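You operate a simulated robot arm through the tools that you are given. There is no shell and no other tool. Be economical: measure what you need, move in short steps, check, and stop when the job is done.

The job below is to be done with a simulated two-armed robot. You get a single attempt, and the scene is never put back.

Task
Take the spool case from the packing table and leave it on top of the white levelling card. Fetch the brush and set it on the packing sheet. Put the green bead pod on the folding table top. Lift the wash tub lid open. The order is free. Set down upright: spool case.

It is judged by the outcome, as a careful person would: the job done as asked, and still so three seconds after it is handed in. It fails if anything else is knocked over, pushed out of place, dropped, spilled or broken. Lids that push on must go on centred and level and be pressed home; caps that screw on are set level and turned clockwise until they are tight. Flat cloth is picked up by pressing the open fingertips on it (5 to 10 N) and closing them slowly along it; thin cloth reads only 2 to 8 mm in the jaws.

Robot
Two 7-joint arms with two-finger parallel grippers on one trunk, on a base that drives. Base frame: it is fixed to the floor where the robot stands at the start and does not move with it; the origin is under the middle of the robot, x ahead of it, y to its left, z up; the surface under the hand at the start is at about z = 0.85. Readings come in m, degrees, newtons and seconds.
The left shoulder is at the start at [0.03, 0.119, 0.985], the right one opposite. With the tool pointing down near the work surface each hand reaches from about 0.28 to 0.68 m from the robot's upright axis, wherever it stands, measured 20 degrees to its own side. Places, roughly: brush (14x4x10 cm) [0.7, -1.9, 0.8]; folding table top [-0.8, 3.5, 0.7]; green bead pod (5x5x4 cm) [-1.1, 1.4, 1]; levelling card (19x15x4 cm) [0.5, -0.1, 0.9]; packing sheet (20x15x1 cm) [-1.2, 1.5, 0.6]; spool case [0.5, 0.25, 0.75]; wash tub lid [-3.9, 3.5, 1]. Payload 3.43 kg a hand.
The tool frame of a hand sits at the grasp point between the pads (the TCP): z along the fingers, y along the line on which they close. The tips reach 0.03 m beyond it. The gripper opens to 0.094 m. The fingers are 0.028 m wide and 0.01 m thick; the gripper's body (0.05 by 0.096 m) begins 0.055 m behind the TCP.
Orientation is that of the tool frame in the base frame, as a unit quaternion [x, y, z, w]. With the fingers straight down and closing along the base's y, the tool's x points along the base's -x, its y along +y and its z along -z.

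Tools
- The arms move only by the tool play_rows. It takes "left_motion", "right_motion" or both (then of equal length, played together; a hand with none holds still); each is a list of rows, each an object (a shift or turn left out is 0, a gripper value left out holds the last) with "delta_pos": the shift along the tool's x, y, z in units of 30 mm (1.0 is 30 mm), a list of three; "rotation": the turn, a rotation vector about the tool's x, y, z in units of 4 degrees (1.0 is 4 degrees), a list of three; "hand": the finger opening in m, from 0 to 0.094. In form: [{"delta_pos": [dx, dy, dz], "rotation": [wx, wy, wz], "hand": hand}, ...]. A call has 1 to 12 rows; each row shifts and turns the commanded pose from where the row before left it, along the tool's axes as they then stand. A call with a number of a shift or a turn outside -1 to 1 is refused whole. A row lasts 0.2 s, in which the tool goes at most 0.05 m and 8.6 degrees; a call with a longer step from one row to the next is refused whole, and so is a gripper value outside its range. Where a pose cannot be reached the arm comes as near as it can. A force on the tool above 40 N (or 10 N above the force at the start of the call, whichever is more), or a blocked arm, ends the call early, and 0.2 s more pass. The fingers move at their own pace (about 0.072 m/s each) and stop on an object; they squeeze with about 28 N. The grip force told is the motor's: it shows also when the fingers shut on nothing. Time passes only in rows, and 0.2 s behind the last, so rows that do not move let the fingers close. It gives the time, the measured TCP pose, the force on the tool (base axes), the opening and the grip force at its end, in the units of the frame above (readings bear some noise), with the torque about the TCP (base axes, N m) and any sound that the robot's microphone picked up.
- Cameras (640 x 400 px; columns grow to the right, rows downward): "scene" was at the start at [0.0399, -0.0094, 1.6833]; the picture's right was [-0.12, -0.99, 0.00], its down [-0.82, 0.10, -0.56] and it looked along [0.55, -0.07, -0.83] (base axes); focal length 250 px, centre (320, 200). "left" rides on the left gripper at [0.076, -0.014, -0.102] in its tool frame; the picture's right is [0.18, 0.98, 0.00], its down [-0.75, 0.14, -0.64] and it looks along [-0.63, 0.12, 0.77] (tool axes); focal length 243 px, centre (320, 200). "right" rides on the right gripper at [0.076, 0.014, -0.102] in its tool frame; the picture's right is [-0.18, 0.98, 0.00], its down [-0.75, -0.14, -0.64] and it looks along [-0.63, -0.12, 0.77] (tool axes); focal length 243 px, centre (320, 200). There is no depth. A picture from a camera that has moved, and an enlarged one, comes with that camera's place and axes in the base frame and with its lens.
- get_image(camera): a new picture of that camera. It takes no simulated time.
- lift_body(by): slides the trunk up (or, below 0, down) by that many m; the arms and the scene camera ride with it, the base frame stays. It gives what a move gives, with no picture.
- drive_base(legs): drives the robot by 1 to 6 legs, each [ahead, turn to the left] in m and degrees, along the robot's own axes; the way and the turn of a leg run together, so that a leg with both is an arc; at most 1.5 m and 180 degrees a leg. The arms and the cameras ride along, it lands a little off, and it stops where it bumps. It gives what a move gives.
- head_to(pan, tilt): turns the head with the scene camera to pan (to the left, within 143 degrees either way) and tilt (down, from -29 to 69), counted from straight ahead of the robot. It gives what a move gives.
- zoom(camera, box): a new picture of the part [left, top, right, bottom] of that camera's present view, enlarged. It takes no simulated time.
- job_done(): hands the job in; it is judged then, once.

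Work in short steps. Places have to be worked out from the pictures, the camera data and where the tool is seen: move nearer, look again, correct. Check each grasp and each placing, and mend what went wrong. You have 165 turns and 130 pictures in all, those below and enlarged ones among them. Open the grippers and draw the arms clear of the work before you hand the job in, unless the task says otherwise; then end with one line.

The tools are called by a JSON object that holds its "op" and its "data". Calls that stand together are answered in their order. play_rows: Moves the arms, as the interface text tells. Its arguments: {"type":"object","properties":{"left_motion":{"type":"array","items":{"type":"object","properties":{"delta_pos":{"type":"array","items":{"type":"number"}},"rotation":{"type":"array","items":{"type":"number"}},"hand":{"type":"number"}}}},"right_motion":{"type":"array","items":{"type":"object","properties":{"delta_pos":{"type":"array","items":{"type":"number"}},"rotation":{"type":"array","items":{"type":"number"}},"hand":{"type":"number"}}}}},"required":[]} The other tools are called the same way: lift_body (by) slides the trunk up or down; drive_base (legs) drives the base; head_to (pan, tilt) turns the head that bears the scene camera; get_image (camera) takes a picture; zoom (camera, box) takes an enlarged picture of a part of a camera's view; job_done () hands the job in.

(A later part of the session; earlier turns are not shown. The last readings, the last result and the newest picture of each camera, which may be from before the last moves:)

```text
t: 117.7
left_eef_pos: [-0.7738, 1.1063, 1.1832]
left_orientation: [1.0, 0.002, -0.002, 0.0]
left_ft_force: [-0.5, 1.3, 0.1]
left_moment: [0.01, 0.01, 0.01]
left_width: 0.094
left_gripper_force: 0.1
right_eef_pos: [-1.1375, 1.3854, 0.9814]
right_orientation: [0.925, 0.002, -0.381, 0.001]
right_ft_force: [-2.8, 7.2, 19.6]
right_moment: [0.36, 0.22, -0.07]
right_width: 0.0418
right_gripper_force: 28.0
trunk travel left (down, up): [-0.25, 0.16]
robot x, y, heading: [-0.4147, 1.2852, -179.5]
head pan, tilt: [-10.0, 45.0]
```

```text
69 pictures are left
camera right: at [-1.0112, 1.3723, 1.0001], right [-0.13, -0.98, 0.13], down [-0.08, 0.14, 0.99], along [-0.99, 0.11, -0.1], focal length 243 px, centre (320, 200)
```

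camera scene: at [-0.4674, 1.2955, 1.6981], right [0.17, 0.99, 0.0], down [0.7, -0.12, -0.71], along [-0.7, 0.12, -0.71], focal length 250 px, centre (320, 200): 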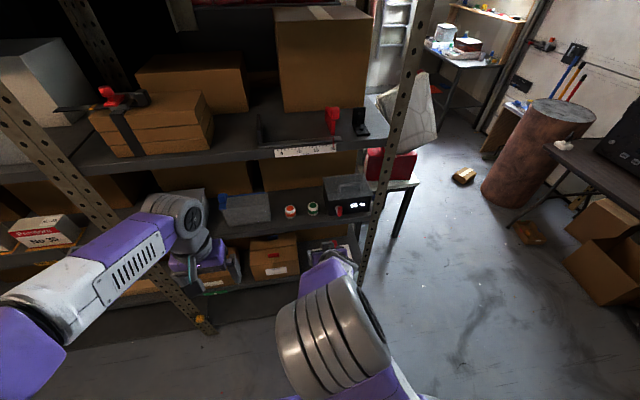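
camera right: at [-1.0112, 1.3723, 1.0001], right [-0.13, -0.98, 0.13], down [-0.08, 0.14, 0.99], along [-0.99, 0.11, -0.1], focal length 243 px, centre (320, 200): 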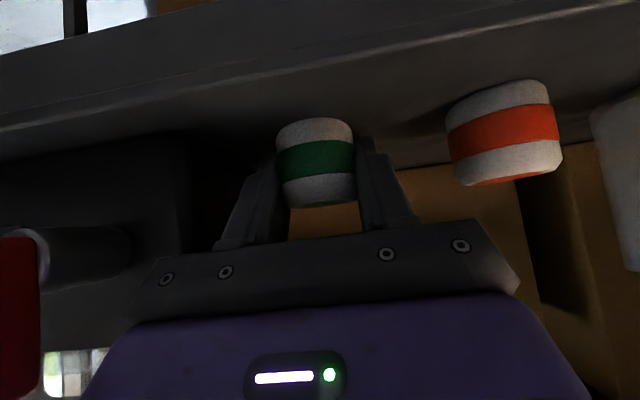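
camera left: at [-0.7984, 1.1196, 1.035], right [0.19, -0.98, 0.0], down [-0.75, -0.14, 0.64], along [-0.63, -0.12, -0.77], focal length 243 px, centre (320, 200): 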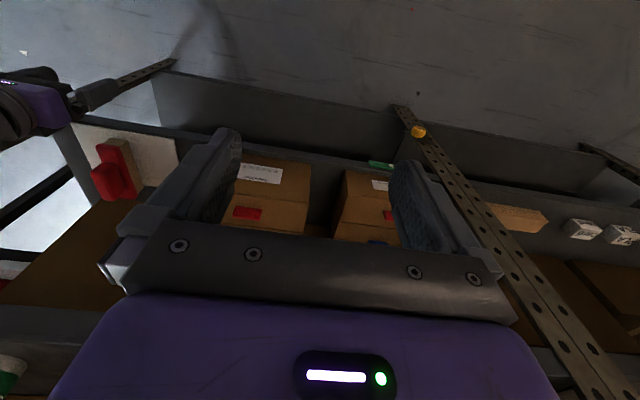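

Pod gripped (42 mm); finger tips just touch the shelf. Lift 3 cm, then withdraw straight back.

{"op": "play_rows", "data": {"right_motion": [{"delta_pos": [-0.233, 0, -0.238]}, {"delta_pos": [-0.233, 0, -0.238]}, {"delta_pos": [-0.233, 0, -0.238]}, {"delta_pos": [0.5, 0, -0.49]}, {"delta_pos": [0.7, 0, -0.69]}, {"delta_pos": [0.7, 0, -0.69]}, {"delta_pos": [0.7, 0, -0.69]}, {"delta_pos": [0.7, 0, -0.69]}, {"delta_pos": [0.7, 0, -0.69]}, {"delta_pos": [0.7, 0, -0.69]}, {"delta_pos": [0.7, 0, -0.69]}, {"delta_pos": [0.7, 0, -0.69]}]}}

{"op": "get_image", "data": {"camera": "right"}}

{"op": "get_image", "data": {"camera": "scene"}}

```text
t: 120.3
left_eef_pos: [-0.7765, 1.106, 1.1826]
left_orientation: [1.0, 0.002, -0.001, 0.001]
left_ft_force: [1.3, -0.2, 0.6]
left_moment: [0.04, 0.02, 0.0]
left_width: 0.094
left_gripper_force: 0.0
right_eef_pos: [-0.8779, 1.3859, 1.0096]
right_orientation: [0.925, 0.001, -0.379, 0.001]
right_ft_force: [0.1, 0.7, -1.4]
right_moment: [0.01, 0.02, -0.05]
right_width: 0.0414
right_gripper_force: 28.3
trunk travel left (down, up): [-0.25, 0.16]
robot x, y, heading: [-0.4135, 1.285, -179.6]
head pan, tilt: [-10.0, 45.0]
```

```text
68 pictures are left
camera right: at [-0.7535, 1.3732, 1.0288], right [-0.13, -0.98, 0.13], down [-0.09, 0.14, 0.99], along [-0.99, 0.11, -0.1], focal length 243 px, centre (320, 200)
```

right: 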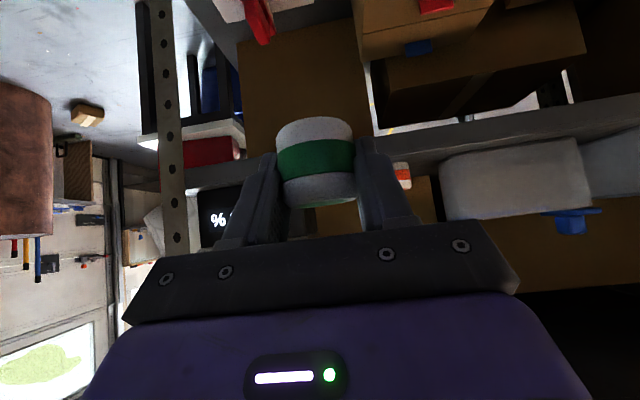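

```text
67 pictures are left
camera scene: at [-0.4667, 1.2962, 1.6981], right [0.17, 0.99, 0.0], down [0.7, -0.12, -0.71], along [-0.7, 0.12, -0.71], focal length 250 px, centre (320, 200)
```

scene: 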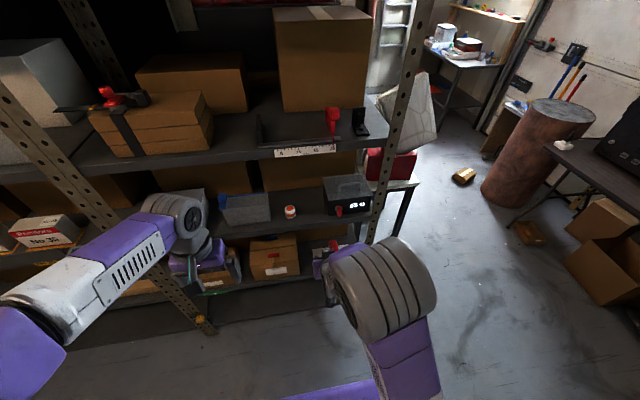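

Pod secured. Turn toward the folding table (printers' table, +y) and drive nearer to look.

{"op": "drive_base", "data": {"legs": [[0, -90], [0.7, 0]]}}

{"op": "head_to", "data": {"pan": 10, "tilt": 35}}

{"op": "get_image", "data": {"camera": "scene"}}

```text
t: 127.9
left_eef_pos: [-0.628, 2.3398, 1.1828]
left_orientation: [0.719, -0.696, 0.0, -0.001]
left_ft_force: [0.4, -0.8, -0.3]
left_moment: [0.01, 0.01, -0.03]
left_width: 0.094
left_gripper_force: 0.0
right_eef_pos: [-0.3513, 2.452, 1.0083]
right_orientation: [0.665, -0.644, -0.271, -0.263]
right_ft_force: [-0.1, 0.4, -1.4]
right_moment: [0.02, 0.04, 0.0]
right_width: 0.0411
right_gripper_force: 28.4
trunk travel left (down, up): [-0.25, 0.16]
robot x, y, heading: [-0.4435, 1.9861, 92.1]
head pan, tilt: [-10.0, 45.0]
```

```text
t: 128.7
left_eef_pos: [-0.6287, 2.3387, 1.182]
left_orientation: [0.718, -0.696, -0.001, -0.001]
left_ft_force: [0.8, 0.1, 0.3]
left_moment: [0.01, 0.01, 0.02]
left_width: 0.0941
left_gripper_force: 0.1
right_eef_pos: [-0.3518, 2.4515, 1.0089]
right_orientation: [0.665, -0.644, -0.271, -0.263]
right_ft_force: [0.8, 0.2, -1.3]
right_moment: [-0.01, -0.02, 0.0]
right_width: 0.0409
right_gripper_force: 27.8
trunk travel left (down, up): [-0.25, 0.16]
robot x, y, heading: [-0.4406, 1.988, 92.1]
head pan, tilt: [10.0, 35.0]
```

```text
66 pictures are left
camera scene: at [-0.4587, 2.0406, 1.7128], right [0.98, 0.21, 0.0], down [0.12, -0.56, -0.82], along [-0.17, 0.8, -0.57], focal length 250 px, centre (320, 200)
```

scene: 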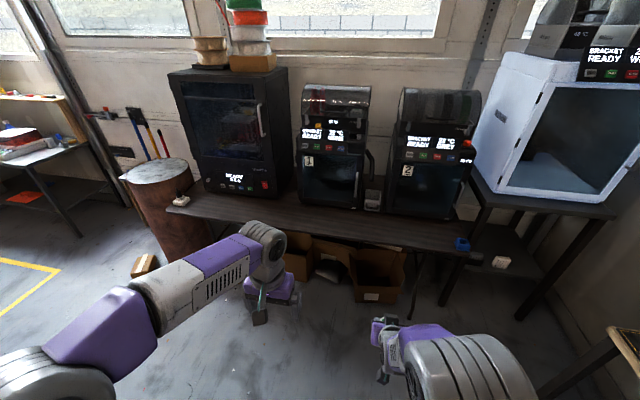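

Zoom into the table's front strip to choose a free spot.

{"op": "zoom", "data": {"camera": "scene", "box": [160, 140, 480, 300]}}

```text
2.00 times, centred on (320, 220) of scene
camera zoom: at [-0.4587, 2.0406, 1.7128], right [0.98, 0.21, 0.0], down [0.12, -0.56, -0.82], along [-0.17, 0.8, -0.57], focal length 501 px, centre (320, 160)
```

zoom: 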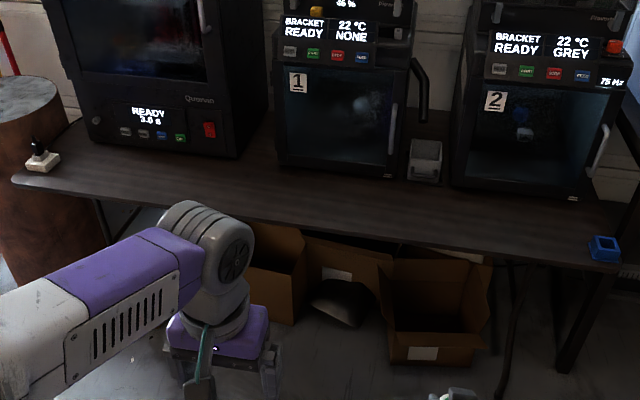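

Free strip in front of printers: target about (−0.36, 3.20). Drive ahead 0.6 m and look.

{"op": "drive_base", "data": {"legs": [[0.58, -2]]}}

{"op": "head_to", "data": {"pan": -5, "tilt": 50}}

{"op": "get_image", "data": {"camera": "scene"}}

{"op": "get_image", "data": {"camera": "left"}}

```text
t: 131.9
left_eef_pos: [-0.6283, 2.9116, 1.1826]
left_orientation: [0.709, -0.705, -0.001, -0.001]
left_ft_force: [-0.1, 0.0, 0.9]
left_moment: [-0.02, 0.06, -0.02]
left_width: 0.0939
left_gripper_force: 0.0
right_eef_pos: [-0.3488, 3.0149, 1.0083]
right_orientation: [0.656, -0.654, -0.267, -0.266]
right_ft_force: [-0.4, 0.2, -0.8]
right_moment: [-0.03, -0.01, 0.03]
right_width: 0.0407
right_gripper_force: 27.9
trunk travel left (down, up): [-0.25, 0.16]
robot x, y, heading: [-0.4479, 2.5539, 90.6]
head pan, tilt: [10.0, 35.0]
```

```text
t: 132.7
left_eef_pos: [-0.6286, 2.9118, 1.1832]
left_orientation: [0.709, -0.705, 0.0, 0.0]
left_ft_force: [-0.4, 0.1, 1.1]
left_moment: [0.01, -0.02, -0.01]
left_width: 0.0938
left_gripper_force: 0.1
right_eef_pos: [-0.3484, 3.0155, 1.0086]
right_orientation: [0.656, -0.654, -0.267, -0.266]
right_ft_force: [0.4, 0.0, -0.4]
right_moment: [0.0, 0.03, 0.03]
right_width: 0.0412
right_gripper_force: 28.5
trunk travel left (down, up): [-0.25, 0.16]
robot x, y, heading: [-0.4517, 2.5531, 90.4]
head pan, tilt: [-5.0, 50.0]
```

```text
64 pictures are left
camera scene: at [-0.4458, 2.5979, 1.6912], right [1.0, -0.08, 0.0], down [-0.06, -0.76, -0.64], along [0.05, 0.64, -0.77], focal length 250 px, centre (320, 200)
```

scene: 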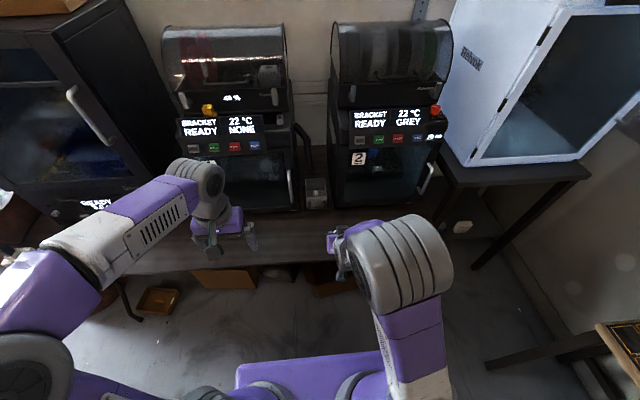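

```text
63 pictures are left
camera left: at [-0.6141, 2.8346, 1.285], right [-0.98, -0.19, 0.0], down [-0.14, 0.75, 0.64], along [-0.12, 0.63, -0.77], focal length 243 px, centre (320, 200)
```

left: 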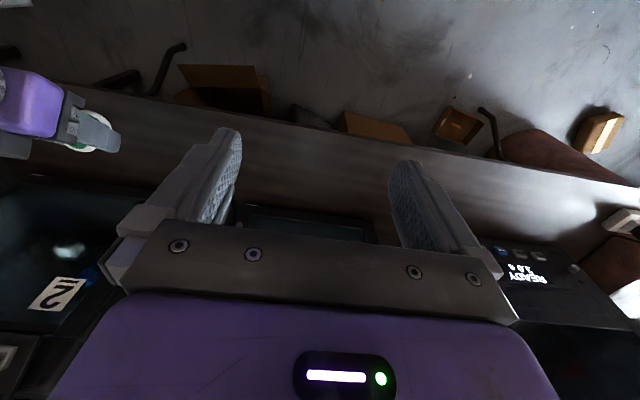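

Table surface ≈ 0.74, front edge y ≈ 3.06, printers start at y ≈ 3.31. Move forward 15.5 cm, then down.

{"op": "play_rows", "data": {"right_motion": [{"delta_pos": [-0.738, 0, 0.723]}, {"delta_pos": [-0.738, 0, 0.723]}, {"delta_pos": [-0.738, 0, 0.723]}, {"delta_pos": [-0.738, 0, 0.723]}, {"delta_pos": [-0.738, 0, 0.723]}, {"delta_pos": [0.7, 0, 0.714]}, {"delta_pos": [0.7, 0, 0.714]}, {"delta_pos": [0.7, 0, 0.714]}, {"delta_pos": [0.7, 0, 0.714]}, {"delta_pos": [0.7, 0, 0.714]}]}}

{"op": "get_image", "data": {"camera": "right"}}

{"op": "get_image", "data": {"camera": "left"}}

```text
t: 134.9
left_eef_pos: [-0.6288, 2.9122, 1.182]
left_orientation: [0.709, -0.705, 0.0, 0.0]
left_ft_force: [0.5, 0.0, 0.1]
left_moment: [-0.01, 0.0, -0.05]
left_width: 0.0939
left_gripper_force: 0.0
right_eef_pos: [-0.3491, 3.1685, 0.858]
right_orientation: [0.656, -0.653, -0.268, -0.267]
right_ft_force: [-0.5, -0.5, -1.4]
right_moment: [0.01, 0.0, -0.02]
right_width: 0.0407
right_gripper_force: 28.5
trunk travel left (down, up): [-0.25, 0.16]
robot x, y, heading: [-0.4525, 2.5543, 90.4]
head pan, tilt: [-5.0, 50.0]
```

```text
62 pictures are left
camera right: at [-0.3631, 3.0441, 0.8777], right [-0.98, 0.13, 0.13], down [0.14, 0.09, 0.99], along [0.11, 0.99, -0.11], focal length 243 px, centre (320, 200)
```

right: 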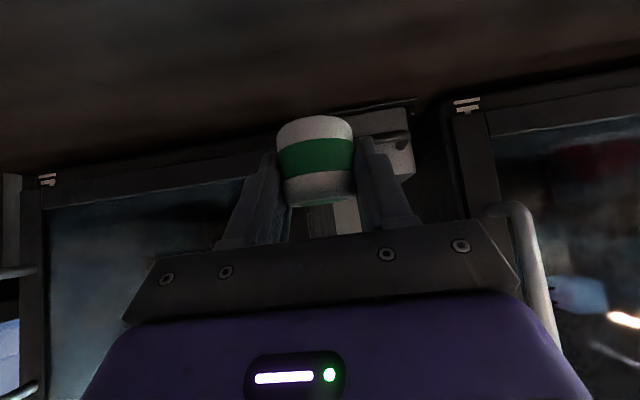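

```text
61 pictures are left
camera left: at [-0.6139, 2.8353, 1.2849], right [-0.98, -0.19, 0.0], down [-0.14, 0.75, 0.64], along [-0.12, 0.63, -0.77], focal length 243 px, centre (320, 200)
```

left: 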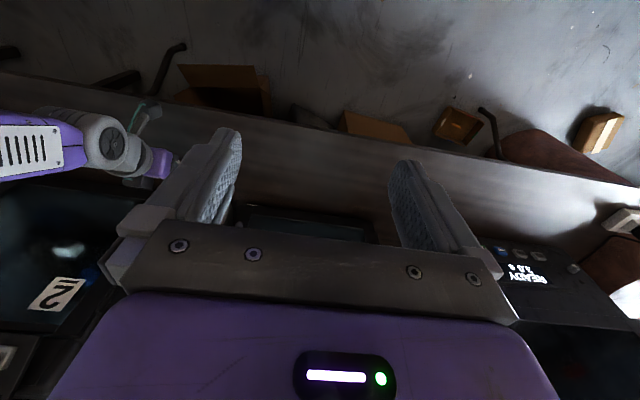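

Area beneath is clear. Descend 6 cm, then creep to contact.

{"op": "play_rows", "data": {"right_motion": [{"delta_pos": [0.7, 0, 0.714]}, {"delta_pos": [0.58, 0, 0.6]}, {"delta_pos": [0.2, 0, 0.205]}, {}]}}

{"op": "play_rows", "data": {"right_motion": [{"delta_pos": [0.12, 0, 0.12]}, {"delta_pos": [0.12, 0, 0.12]}, {}]}}

{"op": "get_image", "data": {"camera": "right"}}

```text
t: 135.9
left_eef_pos: [-0.6288, 2.9122, 1.1829]
left_orientation: [0.709, -0.705, -0.001, 0.0]
left_ft_force: [-0.5, 0.0, -0.8]
left_moment: [0.0, -0.01, 0.0]
left_width: 0.0942
left_gripper_force: 0.1
right_eef_pos: [-0.3501, 3.1696, 0.7955]
right_orientation: [0.656, -0.654, -0.268, -0.267]
right_ft_force: [-0.1, 0.0, -0.1]
right_moment: [0.0, 0.01, 0.01]
right_width: 0.0408
right_gripper_force: 28.1
trunk travel left (down, up): [-0.25, 0.16]
robot x, y, heading: [-0.4529, 2.5505, 90.0]
head pan, tilt: [-5.0, 50.0]
```

```text
t: 136.7
left_eef_pos: [-0.6282, 2.9114, 1.1825]
left_orientation: [0.709, -0.705, -0.001, 0.0]
left_ft_force: [0.6, 0.5, 0.0]
left_moment: [-0.04, 0.0, -0.03]
left_width: 0.0942
left_gripper_force: 0.1
right_eef_pos: [-0.3485, 3.1698, 0.7852]
right_orientation: [0.656, -0.653, -0.268, -0.266]
right_ft_force: [0.2, 0.1, -0.3]
right_moment: [-0.02, 0.02, 0.02]
right_width: 0.0412
right_gripper_force: 28.1
trunk travel left (down, up): [-0.25, 0.16]
robot x, y, heading: [-0.4469, 2.5534, 90.0]
head pan, tilt: [-5.0, 50.0]
```

```text
60 pictures are left
camera right: at [-0.3637, 3.0442, 0.8048], right [-0.98, 0.13, 0.13], down [0.14, 0.09, 0.99], along [0.11, 0.99, -0.11], focal length 243 px, centre (320, 200)
```

right: 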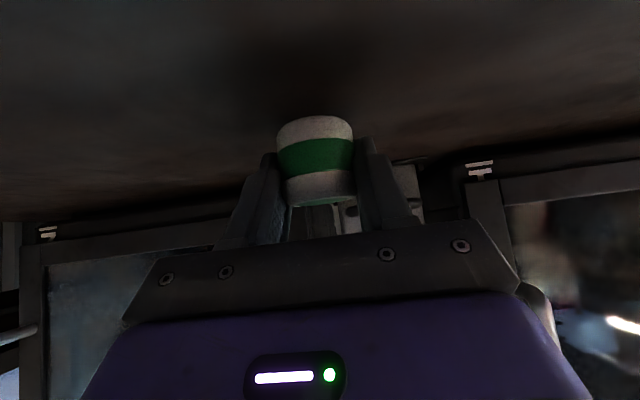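

Still a little above; creep further.

{"op": "play_rows", "data": {"right_motion": [{"delta_pos": [0.1, 0, 0.1]}, {"delta_pos": [0.1, 0, 0.1]}, {}]}}

{"op": "play_rows", "data": {"right_motion": [{"delta_pos": [0.07, 0, 0.07]}, {}]}}

```text
t: 137.5
left_eef_pos: [-0.6284, 2.9115, 1.1841]
left_orientation: [0.709, -0.705, -0.001, -0.001]
left_ft_force: [0.3, 0.1, -0.5]
left_moment: [-0.03, 0.02, 0.01]
left_width: 0.0941
left_gripper_force: 0.1
right_eef_pos: [-0.3492, 3.1688, 0.7767]
right_orientation: [0.655, -0.654, -0.267, -0.267]
right_ft_force: [-0.2, 0.1, -0.9]
right_moment: [0.01, 0.02, 0.0]
right_width: 0.0407
right_gripper_force: 28.4
trunk travel left (down, up): [-0.25, 0.16]
robot x, y, heading: [-0.4523, 2.5521, 90.5]
head pan, tilt: [-5.0, 50.0]
```

```text
t: 138.1
left_eef_pos: [-0.6284, 2.9119, 1.1835]
left_orientation: [0.708, -0.706, 0.0, 0.0]
left_ft_force: [-0.2, 0.3, 0.6]
left_moment: [0.0, 0.02, 0.01]
left_width: 0.0939
left_gripper_force: 0.1
right_eef_pos: [-0.3506, 3.1691, 0.7729]
right_orientation: [0.656, -0.653, -0.268, -0.266]
right_ft_force: [-0.1, 0.8, 0.2]
right_moment: [0.02, -0.01, -0.06]
right_width: 0.0408
right_gripper_force: 28.0
trunk travel left (down, up): [-0.25, 0.16]
robot x, y, heading: [-0.4522, 2.552, 90.4]
head pan, tilt: [-5.0, 50.0]
```

{"op": "play_rows", "data": {"right_motion": [{"delta_pos": [0.07, 0, 0.07]}, {"delta_pos": [0.07, 0, 0.07]}, {}]}}

{"op": "play_rows", "data": {"right_motion": [{"delta_pos": [0.07, 0, 0.07]}, {"delta_pos": [0.07, 0, 0.07]}, {}]}}

```text
t: 138.9
left_eef_pos: [-0.6302, 2.909, 1.1842]
left_orientation: [0.709, -0.705, -0.001, -0.001]
left_ft_force: [0.1, -0.1, 1.6]
left_moment: [-0.04, 0.01, 0.01]
left_width: 0.0938
left_gripper_force: 0.0
right_eef_pos: [-0.3506, 3.1698, 0.7717]
right_orientation: [0.655, -0.652, -0.272, -0.27]
right_ft_force: [1.8, -4.5, 28.4]
right_moment: [-0.02, -0.14, 0.0]
right_width: 0.041
right_gripper_force: 28.7
trunk travel left (down, up): [-0.25, 0.16]
robot x, y, heading: [-0.4508, 2.5503, 90.3]
head pan, tilt: [-5.0, 50.0]
```

```text
t: 139.3
left_eef_pos: [-0.6298, 2.9106, 1.1828]
left_orientation: [0.709, -0.705, -0.001, -0.001]
left_ft_force: [-0.1, 0.3, -0.1]
left_moment: [-0.01, 0.01, 0.02]
left_width: 0.0939
left_gripper_force: 0.0
right_eef_pos: [-0.3507, 3.1759, 0.7711]
right_orientation: [0.653, -0.651, -0.274, -0.272]
right_ft_force: [0.3, -2.4, 14.9]
right_moment: [-0.14, -0.09, 0.0]
right_width: 0.041
right_gripper_force: 28.0
trunk travel left (down, up): [-0.25, 0.16]
robot x, y, heading: [-0.4506, 2.5547, 90.2]
head pan, tilt: [-5.0, 50.0]
stopped in row 2 (right hand): the force on the tool passed its limit at 42 N (the readings are from after the stop); the commanded pose is now the measured one
```

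Touched down. Rise 1 mm, open and withdraw along the tool axis.

{"op": "play_rows", "data": {"right_motion": [{"delta_pos": [-0.03, 0, -0.03]}, {"hand": 0.05}, {"hand": 0.07}, {"hand": 0.075}, {}, {"delta_pos": [0, 0, -0.6]}, {"delta_pos": [0, 0, -0.9]}, {"delta_pos": [0, 0, -0.9]}, {"delta_pos": [0, 0, -0.9]}, {"delta_pos": [0, 0, -0.9]}, {"delta_pos": [0, 0, -0.9]}, {"delta_pos": [0, 0, -0.9]}]}}

{"op": "get_image", "data": {"camera": "right"}}

{"op": "get_image", "data": {"camera": "scene"}}

```text
t: 141.9
left_eef_pos: [-0.6292, 2.9117, 1.1825]
left_orientation: [0.708, -0.706, 0.0, 0.0]
left_ft_force: [-0.1, 0.3, 0.5]
left_moment: [0.0, 0.0, 0.0]
left_width: 0.0941
left_gripper_force: 0.1
right_eef_pos: [-0.3469, 3.0451, 0.8987]
right_orientation: [0.654, -0.652, -0.272, -0.27]
right_ft_force: [0.3, -0.2, 0.5]
right_moment: [0.02, 0.02, 0.0]
right_width: 0.0748
right_gripper_force: 0.0
trunk travel left (down, up): [-0.25, 0.16]
robot x, y, heading: [-0.449, 2.5532, 90.4]
head pan, tilt: [-5.0, 50.0]
```

```text
59 pictures are left
camera right: at [-0.3632, 2.9195, 0.9172], right [-0.98, 0.13, 0.13], down [0.14, 0.08, 0.99], along [0.11, 0.99, -0.1], focal length 243 px, centre (320, 200)
```

right: 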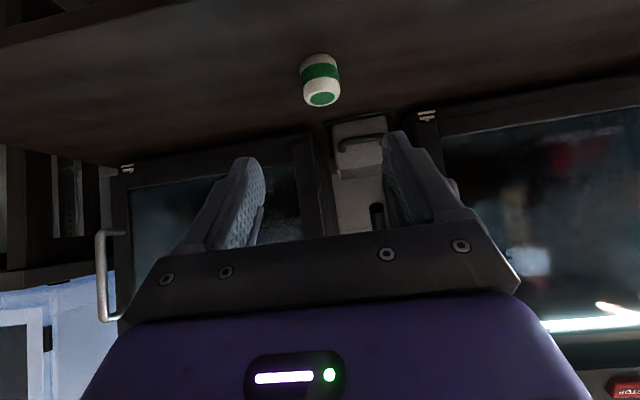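

```text
58 pictures are left
camera scene: at [-0.4457, 2.5972, 1.6912], right [1.0, -0.08, 0.0], down [-0.06, -0.76, -0.64], along [0.05, 0.64, -0.77], focal length 250 px, centre (320, 200)
```

scene: 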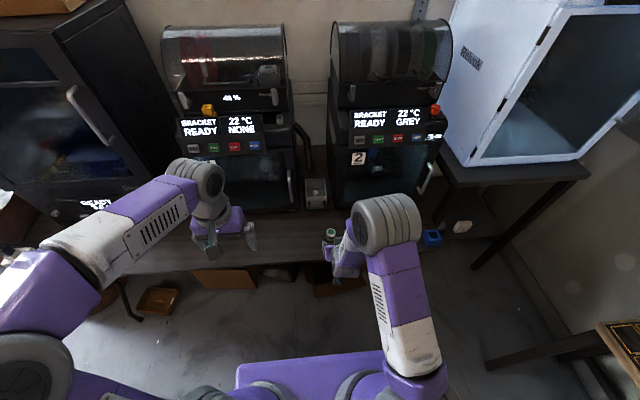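

Pod stands on the table. Now the wash tub: back off, turn toward −x and look.

{"op": "drive_base", "data": {"legs": [[-0.3, 0], [0, 90]]}}

{"op": "head_to", "data": {"pan": -5, "tilt": 25}}

{"op": "get_image", "data": {"camera": "scene"}}

```text
t: 147.8
left_eef_pos: [-0.8092, 2.0711, 1.1817]
left_orientation: [1.0, 0.001, -0.001, -0.001]
left_ft_force: [-0.3, -0.2, -0.3]
left_moment: [-0.04, 0.0, 0.02]
left_width: 0.0939
left_gripper_force: 0.1
right_eef_pos: [-0.9435, 2.3509, 0.8997]
right_orientation: [0.924, 0.001, -0.383, 0.001]
right_ft_force: [0.0, -0.5, 0.2]
right_moment: [-0.02, 0.0, -0.04]
right_width: 0.0751
right_gripper_force: 0.0
trunk travel left (down, up): [-0.25, 0.16]
robot x, y, heading: [-0.4519, 2.2503, -180.1]
head pan, tilt: [-5.0, 50.0]
```

```text
t: 148.7
left_eef_pos: [-0.8098, 2.0717, 1.1833]
left_orientation: [1.0, 0.001, -0.001, 0.0]
left_ft_force: [-0.1, -0.2, 0.0]
left_moment: [0.02, 0.0, -0.02]
left_width: 0.094
left_gripper_force: 0.0
right_eef_pos: [-0.9432, 2.3506, 0.8982]
right_orientation: [0.924, 0.0, -0.383, 0.001]
right_ft_force: [-0.2, -0.5, -0.6]
right_moment: [0.03, 0.03, 0.03]
right_width: 0.075
right_gripper_force: 0.1
trunk travel left (down, up): [-0.25, 0.16]
robot x, y, heading: [-0.4513, 2.2499, -179.8]
head pan, tilt: [-5.0, 25.0]
```

```text
57 pictures are left
camera scene: at [-0.5128, 2.2549, 1.7286], right [0.08, 1.0, 0.0], down [0.42, -0.04, -0.91], along [-0.9, 0.08, -0.42], focal length 250 px, centre (320, 200)
```

scene: 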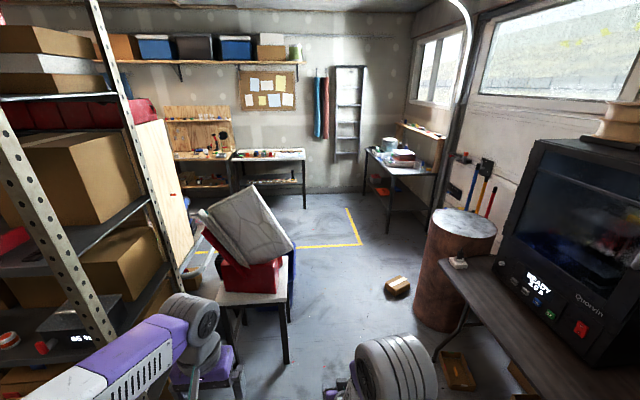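

{"op": "zoom", "data": {"camera": "scene", "box": [340, 100, 500, 220]}}

```text
3.33 times, centred on (420, 160) of scene
camera zoom: at [-0.5128, 2.2549, 1.7286], right [0.08, 1.0, 0.0], down [0.42, -0.04, -0.91], along [-0.9, 0.08, -0.42], focal length 834 px, centre (-13, 333)
```

zoom: 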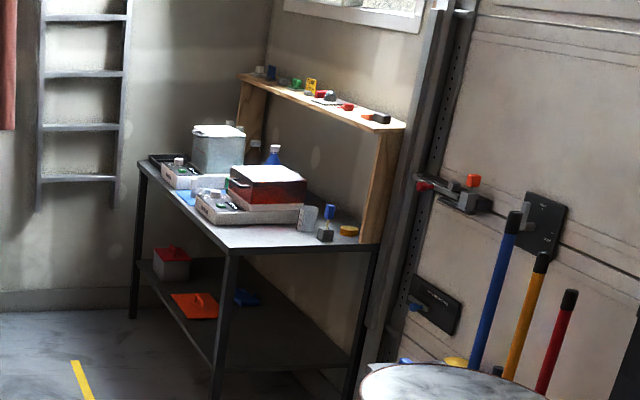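

The wash tub is the white tub on the far bench, about (−3.9, 3.53, ~0.97). I'll sidestep to y≈2.62 to clear the stool and barrel, then drive along −x.

{"op": "drive_base", "data": {"legs": [[0, -25], [0.88, 0], [0, 25], [1.2, 0]]}}

{"op": "get_image", "data": {"camera": "scene"}}

```text
t: 161.7
left_eef_pos: [-2.8199, 2.389, 1.1826]
left_orientation: [1.0, 0.017, -0.001, 0.0]
left_ft_force: [0.7, 0.2, 0.3]
left_moment: [-0.01, 0.0, 0.03]
left_width: 0.0943
left_gripper_force: 0.0
right_eef_pos: [-2.963, 2.6656, 0.8988]
right_orientation: [0.924, 0.015, -0.383, 0.007]
right_ft_force: [-0.6, 0.3, 1.5]
right_moment: [0.0, 0.01, 0.0]
right_width: 0.0751
right_gripper_force: 0.0
trunk travel left (down, up): [-0.25, 0.16]
robot x, y, heading: [-2.4662, 2.577, -178.2]
head pan, tilt: [-5.0, 25.0]
```

```text
55 pictures are left
camera scene: at [-2.529, 2.5813, 1.7286], right [0.05, 1.0, 0.0], down [0.42, -0.02, -0.91], along [-0.9, 0.05, -0.42], focal length 250 px, centre (320, 200)
```

scene: 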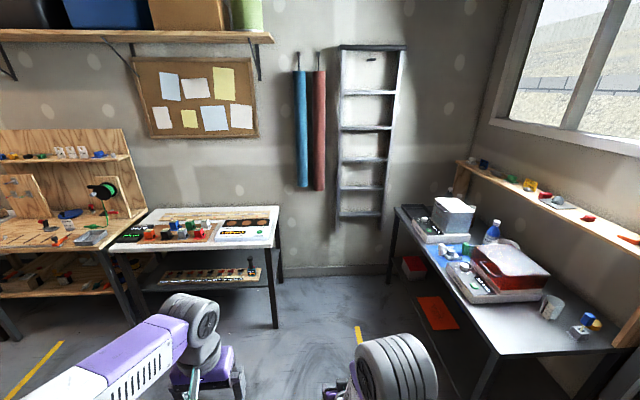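

{"op": "zoom", "data": {"camera": "scene", "box": [390, 170, 590, 330]}}

```text
2.50 times, centred on (490, 250) of scene
camera zoom: at [-2.529, 2.5813, 1.7286], right [0.05, 1.0, 0.0], down [0.42, -0.02, -0.91], along [-0.9, 0.05, -0.42], focal length 626 px, centre (-105, 75)
```

zoom: 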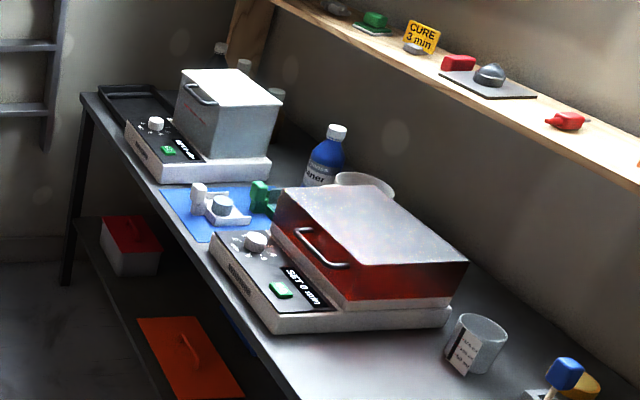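

Two stations: the white tub with a front handle is the wash tub. I'll raise/retract the right hand, then drive diagonally to about (−3.85, 2.78) and face the bench.

{"op": "play_rows", "data": {"right_motion": [{"delta_pos": [-0.6, 0, -0.85]}, {"delta_pos": [-0.6, 0, -0.85]}, {"delta_pos": [-0.6, 0, -0.85]}, {"delta_pos": [-0.6, 0, -0.85]}, {"delta_pos": [-0.6, 0, -0.85]}, {"delta_pos": [-0.6, 0, -0.85]}, {"delta_pos": [-0.3, 0, -0.95]}, {"delta_pos": [-0.3, 0, -0.95]}, {"delta_pos": [-0.3, 0, -0.95]}, {"delta_pos": [0, 0, -0.95]}]}}

{"op": "drive_base", "data": {"legs": [[0, -11], [1.4, 0], [0, -80]]}}

{"op": "head_to", "data": {"pan": -5, "tilt": 45}}

{"op": "get_image", "data": {"camera": "scene"}}

```text
t: 163.9
left_eef_pos: [-2.8188, 2.3891, 1.1829]
left_orientation: [1.0, 0.016, -0.001, 0.0]
left_ft_force: [0.8, -1.2, 0.3]
left_moment: [-0.02, 0.04, 0.0]
left_width: 0.0942
left_gripper_force: 0.1
right_eef_pos: [-2.8682, 2.67, 1.179]
right_orientation: [0.925, 0.008, -0.379, 0.014]
right_ft_force: [0.7, -0.1, 0.1]
right_moment: [-0.01, 0.01, 0.0]
right_width: 0.075
right_gripper_force: 0.1
trunk travel left (down, up): [-0.25, 0.16]
robot x, y, heading: [-2.4648, 2.5757, -178.1]
head pan, tilt: [-5.0, 25.0]
```

```text
t: 174.9
left_eef_pos: [-4.0184, 3.1545, 1.1832]
left_orientation: [0.72, -0.694, 0.0, 0.0]
left_ft_force: [0.0, -0.2, 0.0]
left_moment: [-0.02, 0.0, -0.03]
left_width: 0.0942
left_gripper_force: 0.1
right_eef_pos: [-3.74, 3.2033, 1.1774]
right_orientation: [0.664, -0.643, -0.28, -0.257]
right_ft_force: [0.7, 0.6, 0.2]
right_moment: [0.0, 0.02, 0.0]
right_width: 0.0752
right_gripper_force: 0.0
trunk travel left (down, up): [-0.25, 0.16]
robot x, y, heading: [-3.8319, 2.7997, 92.2]
head pan, tilt: [-5.0, 25.0]
```

```text
t: 175.7
left_eef_pos: [-4.0182, 3.1546, 1.1833]
left_orientation: [0.72, -0.694, 0.0, 0.0]
left_ft_force: [0.2, 0.8, -0.9]
left_moment: [0.01, 0.01, 0.01]
left_width: 0.094
left_gripper_force: 0.1
right_eef_pos: [-3.7396, 3.2043, 1.1804]
right_orientation: [0.664, -0.644, -0.279, -0.257]
right_ft_force: [-0.3, 0.1, 0.2]
right_moment: [-0.02, -0.02, -0.01]
right_width: 0.075
right_gripper_force: 0.2
trunk travel left (down, up): [-0.25, 0.16]
robot x, y, heading: [-3.8312, 2.8009, 92.0]
head pan, tilt: [-5.0, 45.0]
```

```text
53 pictures are left
camera scene: at [-3.8251, 2.8514, 1.6981], right [1.0, -0.05, 0.0], down [-0.04, -0.71, -0.71], along [0.04, 0.71, -0.71], focal length 250 px, centre (320, 200)
```

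scene: 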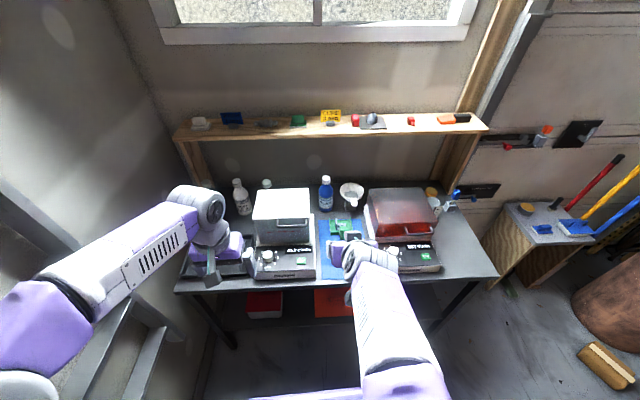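

{"op": "zoom", "data": {"camera": "scene", "box": [220, 160, 340, 290]}}

{"op": "get_image", "data": {"camera": "left"}}

{"op": "get_image", "data": {"camera": "right"}}

```text
3.08 times, centred on (280, 225) of scene
camera zoom: at [-3.8251, 2.8514, 1.6981], right [1.0, -0.05, 0.0], down [-0.04, -0.71, -0.71], along [0.04, 0.71, -0.71], focal length 770 px, centre (443, 123)
```

zoom: 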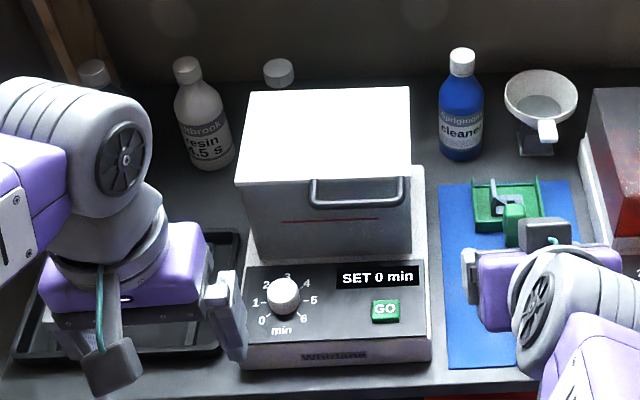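

```text
51 pictures are left
camera left: at [-4.0011, 3.0783, 1.285], right [-0.98, -0.22, 0.0], down [-0.17, 0.75, 0.64], along [-0.14, 0.63, -0.77], focal length 243 px, centre (320, 200)
```

left: 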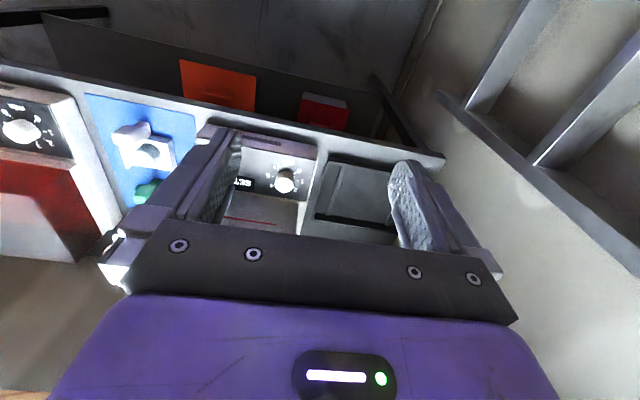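

```text
50 pictures are left
camera right: at [-3.7493, 3.0785, 1.1996], right [-0.98, 0.09, 0.15], down [0.16, 0.09, 0.98], along [0.08, 0.99, -0.1], focal length 243 px, centre (320, 200)
```

right: 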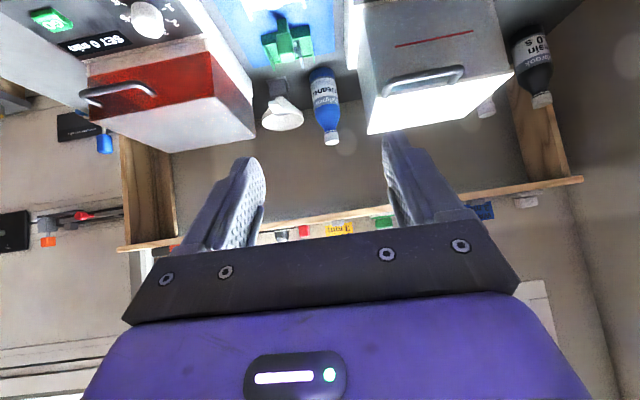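

Zoom the right camera to see how the handle attaches to the lid.

{"op": "zoom", "data": {"camera": "right", "box": [330, 10, 550, 150]}}

```text
2.86 times, centred on (440, 80) of right
camera zoom: at [-3.7493, 3.0785, 1.1996], right [-0.98, 0.09, 0.15], down [0.16, 0.09, 0.98], along [0.08, 0.99, -0.1], focal length 693 px, centre (-23, 543)
```

zoom: 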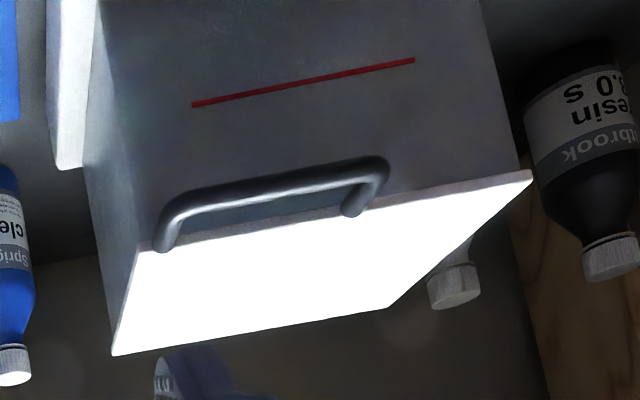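

The handle is a U-bar sticking out horizontally from the lid's front edge, at about (−3.889, 3.414, 1.027); hinge near y≈3.58. I'll pitch the right hand to ~65° and roll it 90° so the fingers close above/below the bar, and pull the left hand aside.

{"op": "play_rows", "data": {"right_motion": [{"rotation": [0, -1, 0]}, {"rotation": [0, -1, 0]}, {"rotation": [0, -1, 0]}, {"rotation": [0, -1, 0]}, {"rotation": [0, -1, 0]}, {"rotation": [0, 0, -1]}, {"rotation": [0, 0, -1]}, {"rotation": [0, 0, -1]}, {"rotation": [0, 0, -1]}, {"rotation": [0, 0, -1]}, {"rotation": [0, 0, -1]}], "left_motion": [{"delta_pos": [0.4, 0.4, 0]}, {"delta_pos": [0.4, 0.4, 0]}, {"delta_pos": [0.4, 0.4, 0]}, {"delta_pos": [0.4, 0.4, 0]}, {"delta_pos": [0.4, 0.4, 0]}, {"delta_pos": [0.4, 0.4, 0]}, {}, {}, {}, {}, {}]}}

{"op": "play_rows", "data": {"right_motion": [{"rotation": [0, 0, -1]}, {"rotation": [0, 0, -1]}, {"rotation": [0, 0, -1]}, {"rotation": [0, 0, -1]}, {"rotation": [0, 0, -1]}, {"rotation": [0, 0, -1]}, {"rotation": [0, 0, -1]}, {"rotation": [0, 0, -1]}, {"rotation": [0, 0, -1]}, {"rotation": [0, 0, -1]}, {"rotation": [0, 0, -1]}, {"rotation": [0, 0, -1]}]}}

{"op": "play_rows", "data": {"right_motion": [{"rotation": [0, 0, -1]}, {"rotation": [0, 0, -1]}, {"rotation": [0, 0, -1]}, {"rotation": [0, 0, -1]}, {}]}}

{"op": "get_image", "data": {"camera": "scene"}}

{"op": "get_image", "data": {"camera": "right"}}

```text
t: 178.1
left_eef_pos: [-4.0882, 3.0806, 1.1817]
left_orientation: [0.72, -0.694, -0.001, -0.001]
left_ft_force: [0.0, 0.3, 0.4]
left_moment: [-0.01, 0.03, 0.01]
left_width: 0.094
left_gripper_force: 0.0
right_eef_pos: [-3.7424, 3.211, 1.1853]
right_orientation: [0.715, -0.451, -0.306, -0.438]
right_ft_force: [-0.4, -0.6, 0.2]
right_moment: [0.02, -0.01, 0.03]
right_width: 0.075
right_gripper_force: 0.0
right hand out of reach, approached as far as the arm can: row 5
trunk travel left (down, up): [-0.25, 0.16]
robot x, y, heading: [-3.8327, 2.8018, 92.1]
head pan, tilt: [-5.0, 45.0]
```

```text
t: 180.7
left_eef_pos: [-4.088, 3.0804, 1.1826]
left_orientation: [0.72, -0.694, 0.0, -0.001]
left_ft_force: [-0.5, -1.3, 0.1]
left_moment: [-0.02, 0.0, -0.01]
left_width: 0.094
left_gripper_force: 0.0
right_eef_pos: [-3.7503, 3.2087, 1.1821]
right_orientation: [0.84, -0.124, -0.13, -0.512]
right_ft_force: [0.0, 0.5, 0.7]
right_moment: [0.02, -0.01, -0.01]
right_width: 0.0749
right_gripper_force: 0.0
trunk travel left (down, up): [-0.25, 0.16]
robot x, y, heading: [-3.8262, 2.8005, 92.0]
head pan, tilt: [-5.0, 45.0]
```

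```text
t: 181.9
left_eef_pos: [-4.0887, 3.0799, 1.1817]
left_orientation: [0.72, -0.694, 0.0, -0.001]
left_ft_force: [0.4, 0.4, 1.0]
left_moment: [-0.01, -0.01, -0.01]
left_width: 0.0941
left_gripper_force: 0.1
right_eef_pos: [-3.7562, 3.2092, 1.1817]
right_orientation: [0.852, -0.009, -0.083, -0.517]
right_ft_force: [0.1, -0.9, -0.3]
right_moment: [-0.02, -0.01, -0.01]
right_width: 0.0751
right_gripper_force: 0.0
trunk travel left (down, up): [-0.25, 0.16]
robot x, y, heading: [-3.8289, 2.801, 92.2]
head pan, tilt: [-5.0, 45.0]
```

```text
48 pictures are left
camera scene: at [-3.8251, 2.8515, 1.6981], right [1.0, -0.05, 0.0], down [-0.04, -0.71, -0.71], along [0.04, 0.71, -0.71], focal length 250 px, centre (320, 200)
```

scene: 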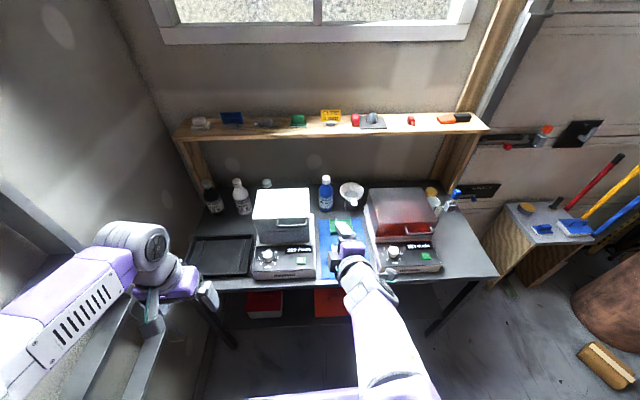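

```text
47 pictures are left
camera right: at [-3.6696, 3.1178, 1.2039], right [-0.28, -0.47, -0.84], down [-0.64, -0.55, 0.53], along [-0.71, 0.69, -0.15], focal length 243 px, centre (320, 200)
```

right: 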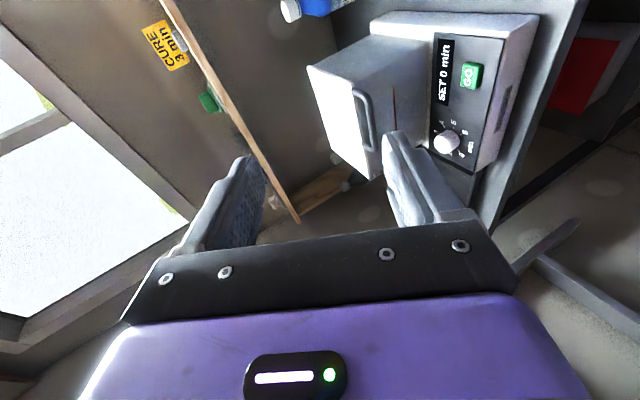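

Hand is now pitched ~63° forward and rolled. Move to a pre-grasp 10 cm short of the bar along the tool axis and re-measure.

{"op": "play_rows", "data": {"right_motion": [{"delta_pos": [-0.52, 0.302, 0.937]}, {"delta_pos": [-0.52, 0.302, 0.937]}, {"delta_pos": [-0.52, 0.302, 0.937]}, {"delta_pos": [-0.52, 0.302, 0.937]}, {"delta_pos": [-0.52, 0.302, 0.937]}, {"delta_pos": [-0.52, 0.302, 0.937]}, {}]}}

{"op": "get_image", "data": {"camera": "right"}}

{"op": "zoom", "data": {"camera": "scene", "box": [230, 170, 350, 290]}}

```text
t: 182.3
left_eef_pos: [-4.0893, 3.0819, 1.1816]
left_orientation: [0.72, -0.694, 0.0, 0.0]
left_ft_force: [-0.2, 0.3, 0.1]
left_moment: [-0.03, 0.01, 0.03]
left_width: 0.0939
left_gripper_force: 0.1
right_eef_pos: [-3.7833, 3.2196, 1.1754]
right_orientation: [0.849, -0.012, -0.126, -0.513]
right_ft_force: [0.5, 0.0, -0.5]
right_moment: [0.0, 0.01, -0.02]
right_width: 0.0749
right_gripper_force: 0.0
trunk travel left (down, up): [-0.25, 0.16]
robot x, y, heading: [-3.8295, 2.7994, 92.2]
head pan, tilt: [-5.0, 45.0]
stopped in row 1 (right hand): the arm was blocked; the commanded pose is now the measured one
```

```text
46 pictures are left
camera right: at [-3.6919, 3.1325, 1.1903], right [-0.32, -0.48, -0.81], down [-0.58, -0.58, 0.58], along [-0.75, 0.66, -0.09], focal length 243 px, centre (320, 200)
```

right: 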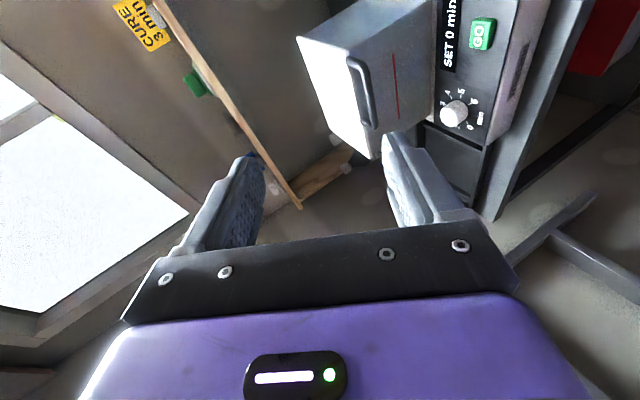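

```text
3.33 times, centred on (290, 230) of scene
camera zoom: at [-3.8253, 2.8533, 1.698], right [1.0, -0.05, 0.0], down [-0.04, -0.71, -0.71], along [0.04, 0.71, -0.71], focal length 834 px, centre (420, 100)
```

zoom: 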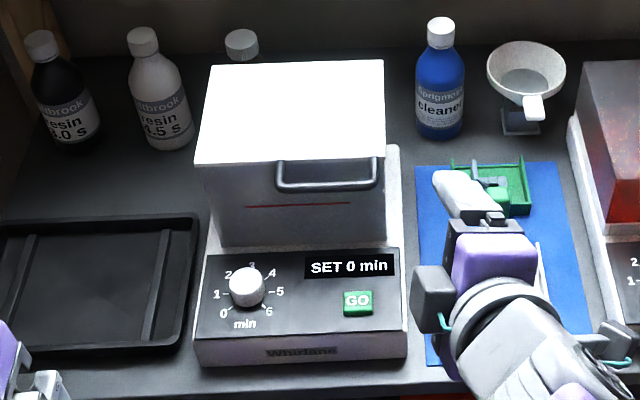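

The arm hit a joint limit in that rolled posture. Better plan: use the left hand, un-rolled with closed fingers pointing forward, to hook under the bar and swing the lid up. First pull the right hand away.

{"op": "play_rows", "data": {"right_motion": [{"delta_pos": [0.5, 0, -0.6]}, {"delta_pos": [0.5, 0, -0.6]}, {"delta_pos": [0.5, 0, -0.6], "rotation": [0, 0, 1]}, {"delta_pos": [0.5, 0, -0.6], "rotation": [0, 0, 1]}, {"rotation": [0, 0, 1]}, {"rotation": [0, 0, 1]}, {"rotation": [0, 0, 1]}, {"rotation": [0, 0, 1]}, {"rotation": [0, 0, 1]}, {"rotation": [0, 0, 1]}, {"rotation": [0, 0, 1]}, {"rotation": [0, 0, 1]}]}}

{"op": "play_rows", "data": {"right_motion": [{"rotation": [0, 0, 1]}, {"rotation": [0, 0, 1]}, {"rotation": [0, 0, 1]}, {"rotation": [0, 0, 1]}, {"rotation": [0, 0, 1]}, {"rotation": [0, 0, 1]}, {"rotation": [0, 0, 1]}, {"rotation": [0, 0, 1]}, {"rotation": [0, 0, 1]}, {"rotation": [0, 0, 1]}, {"rotation": [0, 0, 1]}, {"rotation": [0, 0, 1]}]}}

```text
t: 184.9
left_eef_pos: [-4.0881, 3.0813, 1.1815]
left_orientation: [0.72, -0.694, 0.0, -0.001]
left_ft_force: [0.0, 0.0, -0.8]
left_moment: [-0.02, -0.03, 0.01]
left_width: 0.0941
left_gripper_force: 0.1
right_eef_pos: [-3.7174, 3.1912, 1.2183]
right_orientation: [0.793, -0.301, -0.292, -0.441]
right_ft_force: [0.2, -0.2, 0.6]
right_moment: [0.0, -0.03, -0.01]
right_width: 0.0749
right_gripper_force: 0.1
right hand out of reach, approached as far as the arm can: row 1, 2, 3, 4
trunk travel left (down, up): [-0.25, 0.16]
robot x, y, heading: [-3.8302, 2.8021, 92.4]
head pan, tilt: [-5.0, 45.0]
```

```text
t: 187.5
left_eef_pos: [-4.0891, 3.0791, 1.1819]
left_orientation: [0.72, -0.694, -0.001, -0.001]
left_ft_force: [0.4, -0.1, -0.4]
left_moment: [0.03, 0.02, 0.0]
left_width: 0.094
left_gripper_force: 0.0
right_eef_pos: [-3.7174, 3.1898, 1.2169]
right_orientation: [0.603, -0.598, -0.447, -0.282]
right_ft_force: [0.1, 0.2, 0.0]
right_moment: [0.04, 0.01, -0.01]
right_width: 0.0751
right_gripper_force: 0.1
trunk travel left (down, up): [-0.25, 0.16]
robot x, y, heading: [-3.8279, 2.7999, 91.9]
head pan, tilt: [-5.0, 45.0]
```

Right hand is un-rolled, pitched ~64°. Closed, it can serve as the hook itself. I'll edge the base 6 cm forward and close the right fingers.

{"op": "drive_base", "data": {"legs": [[0.06, -1]]}}

{"op": "play_rows", "data": {"right_motion": [{"hand": 0.0}, {"hand": 0.0}, {"hand": 0.0}, {}]}}

{"op": "get_image", "data": {"camera": "right"}}

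{"op": "zoom", "data": {"camera": "scene", "box": [230, 180, 350, 300]}}

```text
t: 188.5
left_eef_pos: [-4.0856, 3.1471, 1.1816]
left_orientation: [0.714, -0.701, 0.0, 0.0]
left_ft_force: [1.1, -0.1, 0.1]
left_moment: [-0.04, 0.01, 0.02]
left_width: 0.094
left_gripper_force: 0.1
right_eef_pos: [-3.7123, 3.2495, 1.2163]
right_orientation: [-0.598, 0.603, 0.444, 0.287]
right_ft_force: [-0.5, 0.1, 0.5]
right_moment: [0.02, 0.01, 0.01]
right_width: 0.0747
right_gripper_force: 0.0
trunk travel left (down, up): [-0.25, 0.16]
robot x, y, heading: [-3.8325, 2.86, 91.4]
head pan, tilt: [-5.0, 45.0]
```

```text
t: 189.5
left_eef_pos: [-4.0859, 3.1443, 1.1814]
left_orientation: [0.713, -0.701, 0.0, -0.001]
left_ft_force: [0.2, 0.3, -0.8]
left_moment: [0.01, 0.02, 0.02]
left_width: 0.0939
left_gripper_force: 0.1
right_eef_pos: [-3.7121, 3.2484, 1.2171]
right_orientation: [-0.598, 0.603, 0.444, 0.286]
right_ft_force: [0.6, -0.1, 0.2]
right_moment: [-0.03, 0.04, -0.01]
right_width: 0.0001
right_gripper_force: 27.9
trunk travel left (down, up): [-0.25, 0.16]
robot x, y, heading: [-3.8298, 2.8644, 90.9]
head pan, tilt: [-5.0, 45.0]
```

```text
44 pictures are left
camera right: at [-3.7164, 3.1224, 1.1984], right [-0.94, -0.02, 0.35], down [0.35, -0.2, 0.92], along [0.05, 0.98, 0.19], focal length 243 px, centre (320, 200)
```

right: 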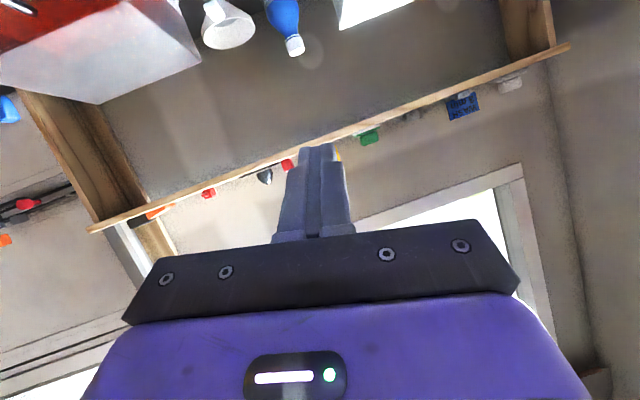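

```text
3.33 times, centred on (290, 240) of scene
camera zoom: at [-3.8258, 2.9118, 1.698], right [1.0, -0.07, 0.0], down [-0.05, -0.71, -0.71], along [0.05, 0.71, -0.71], focal length 834 px, centre (420, 67)
```

zoom: 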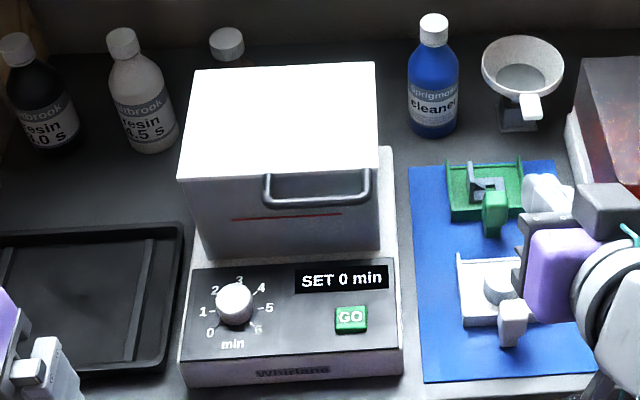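

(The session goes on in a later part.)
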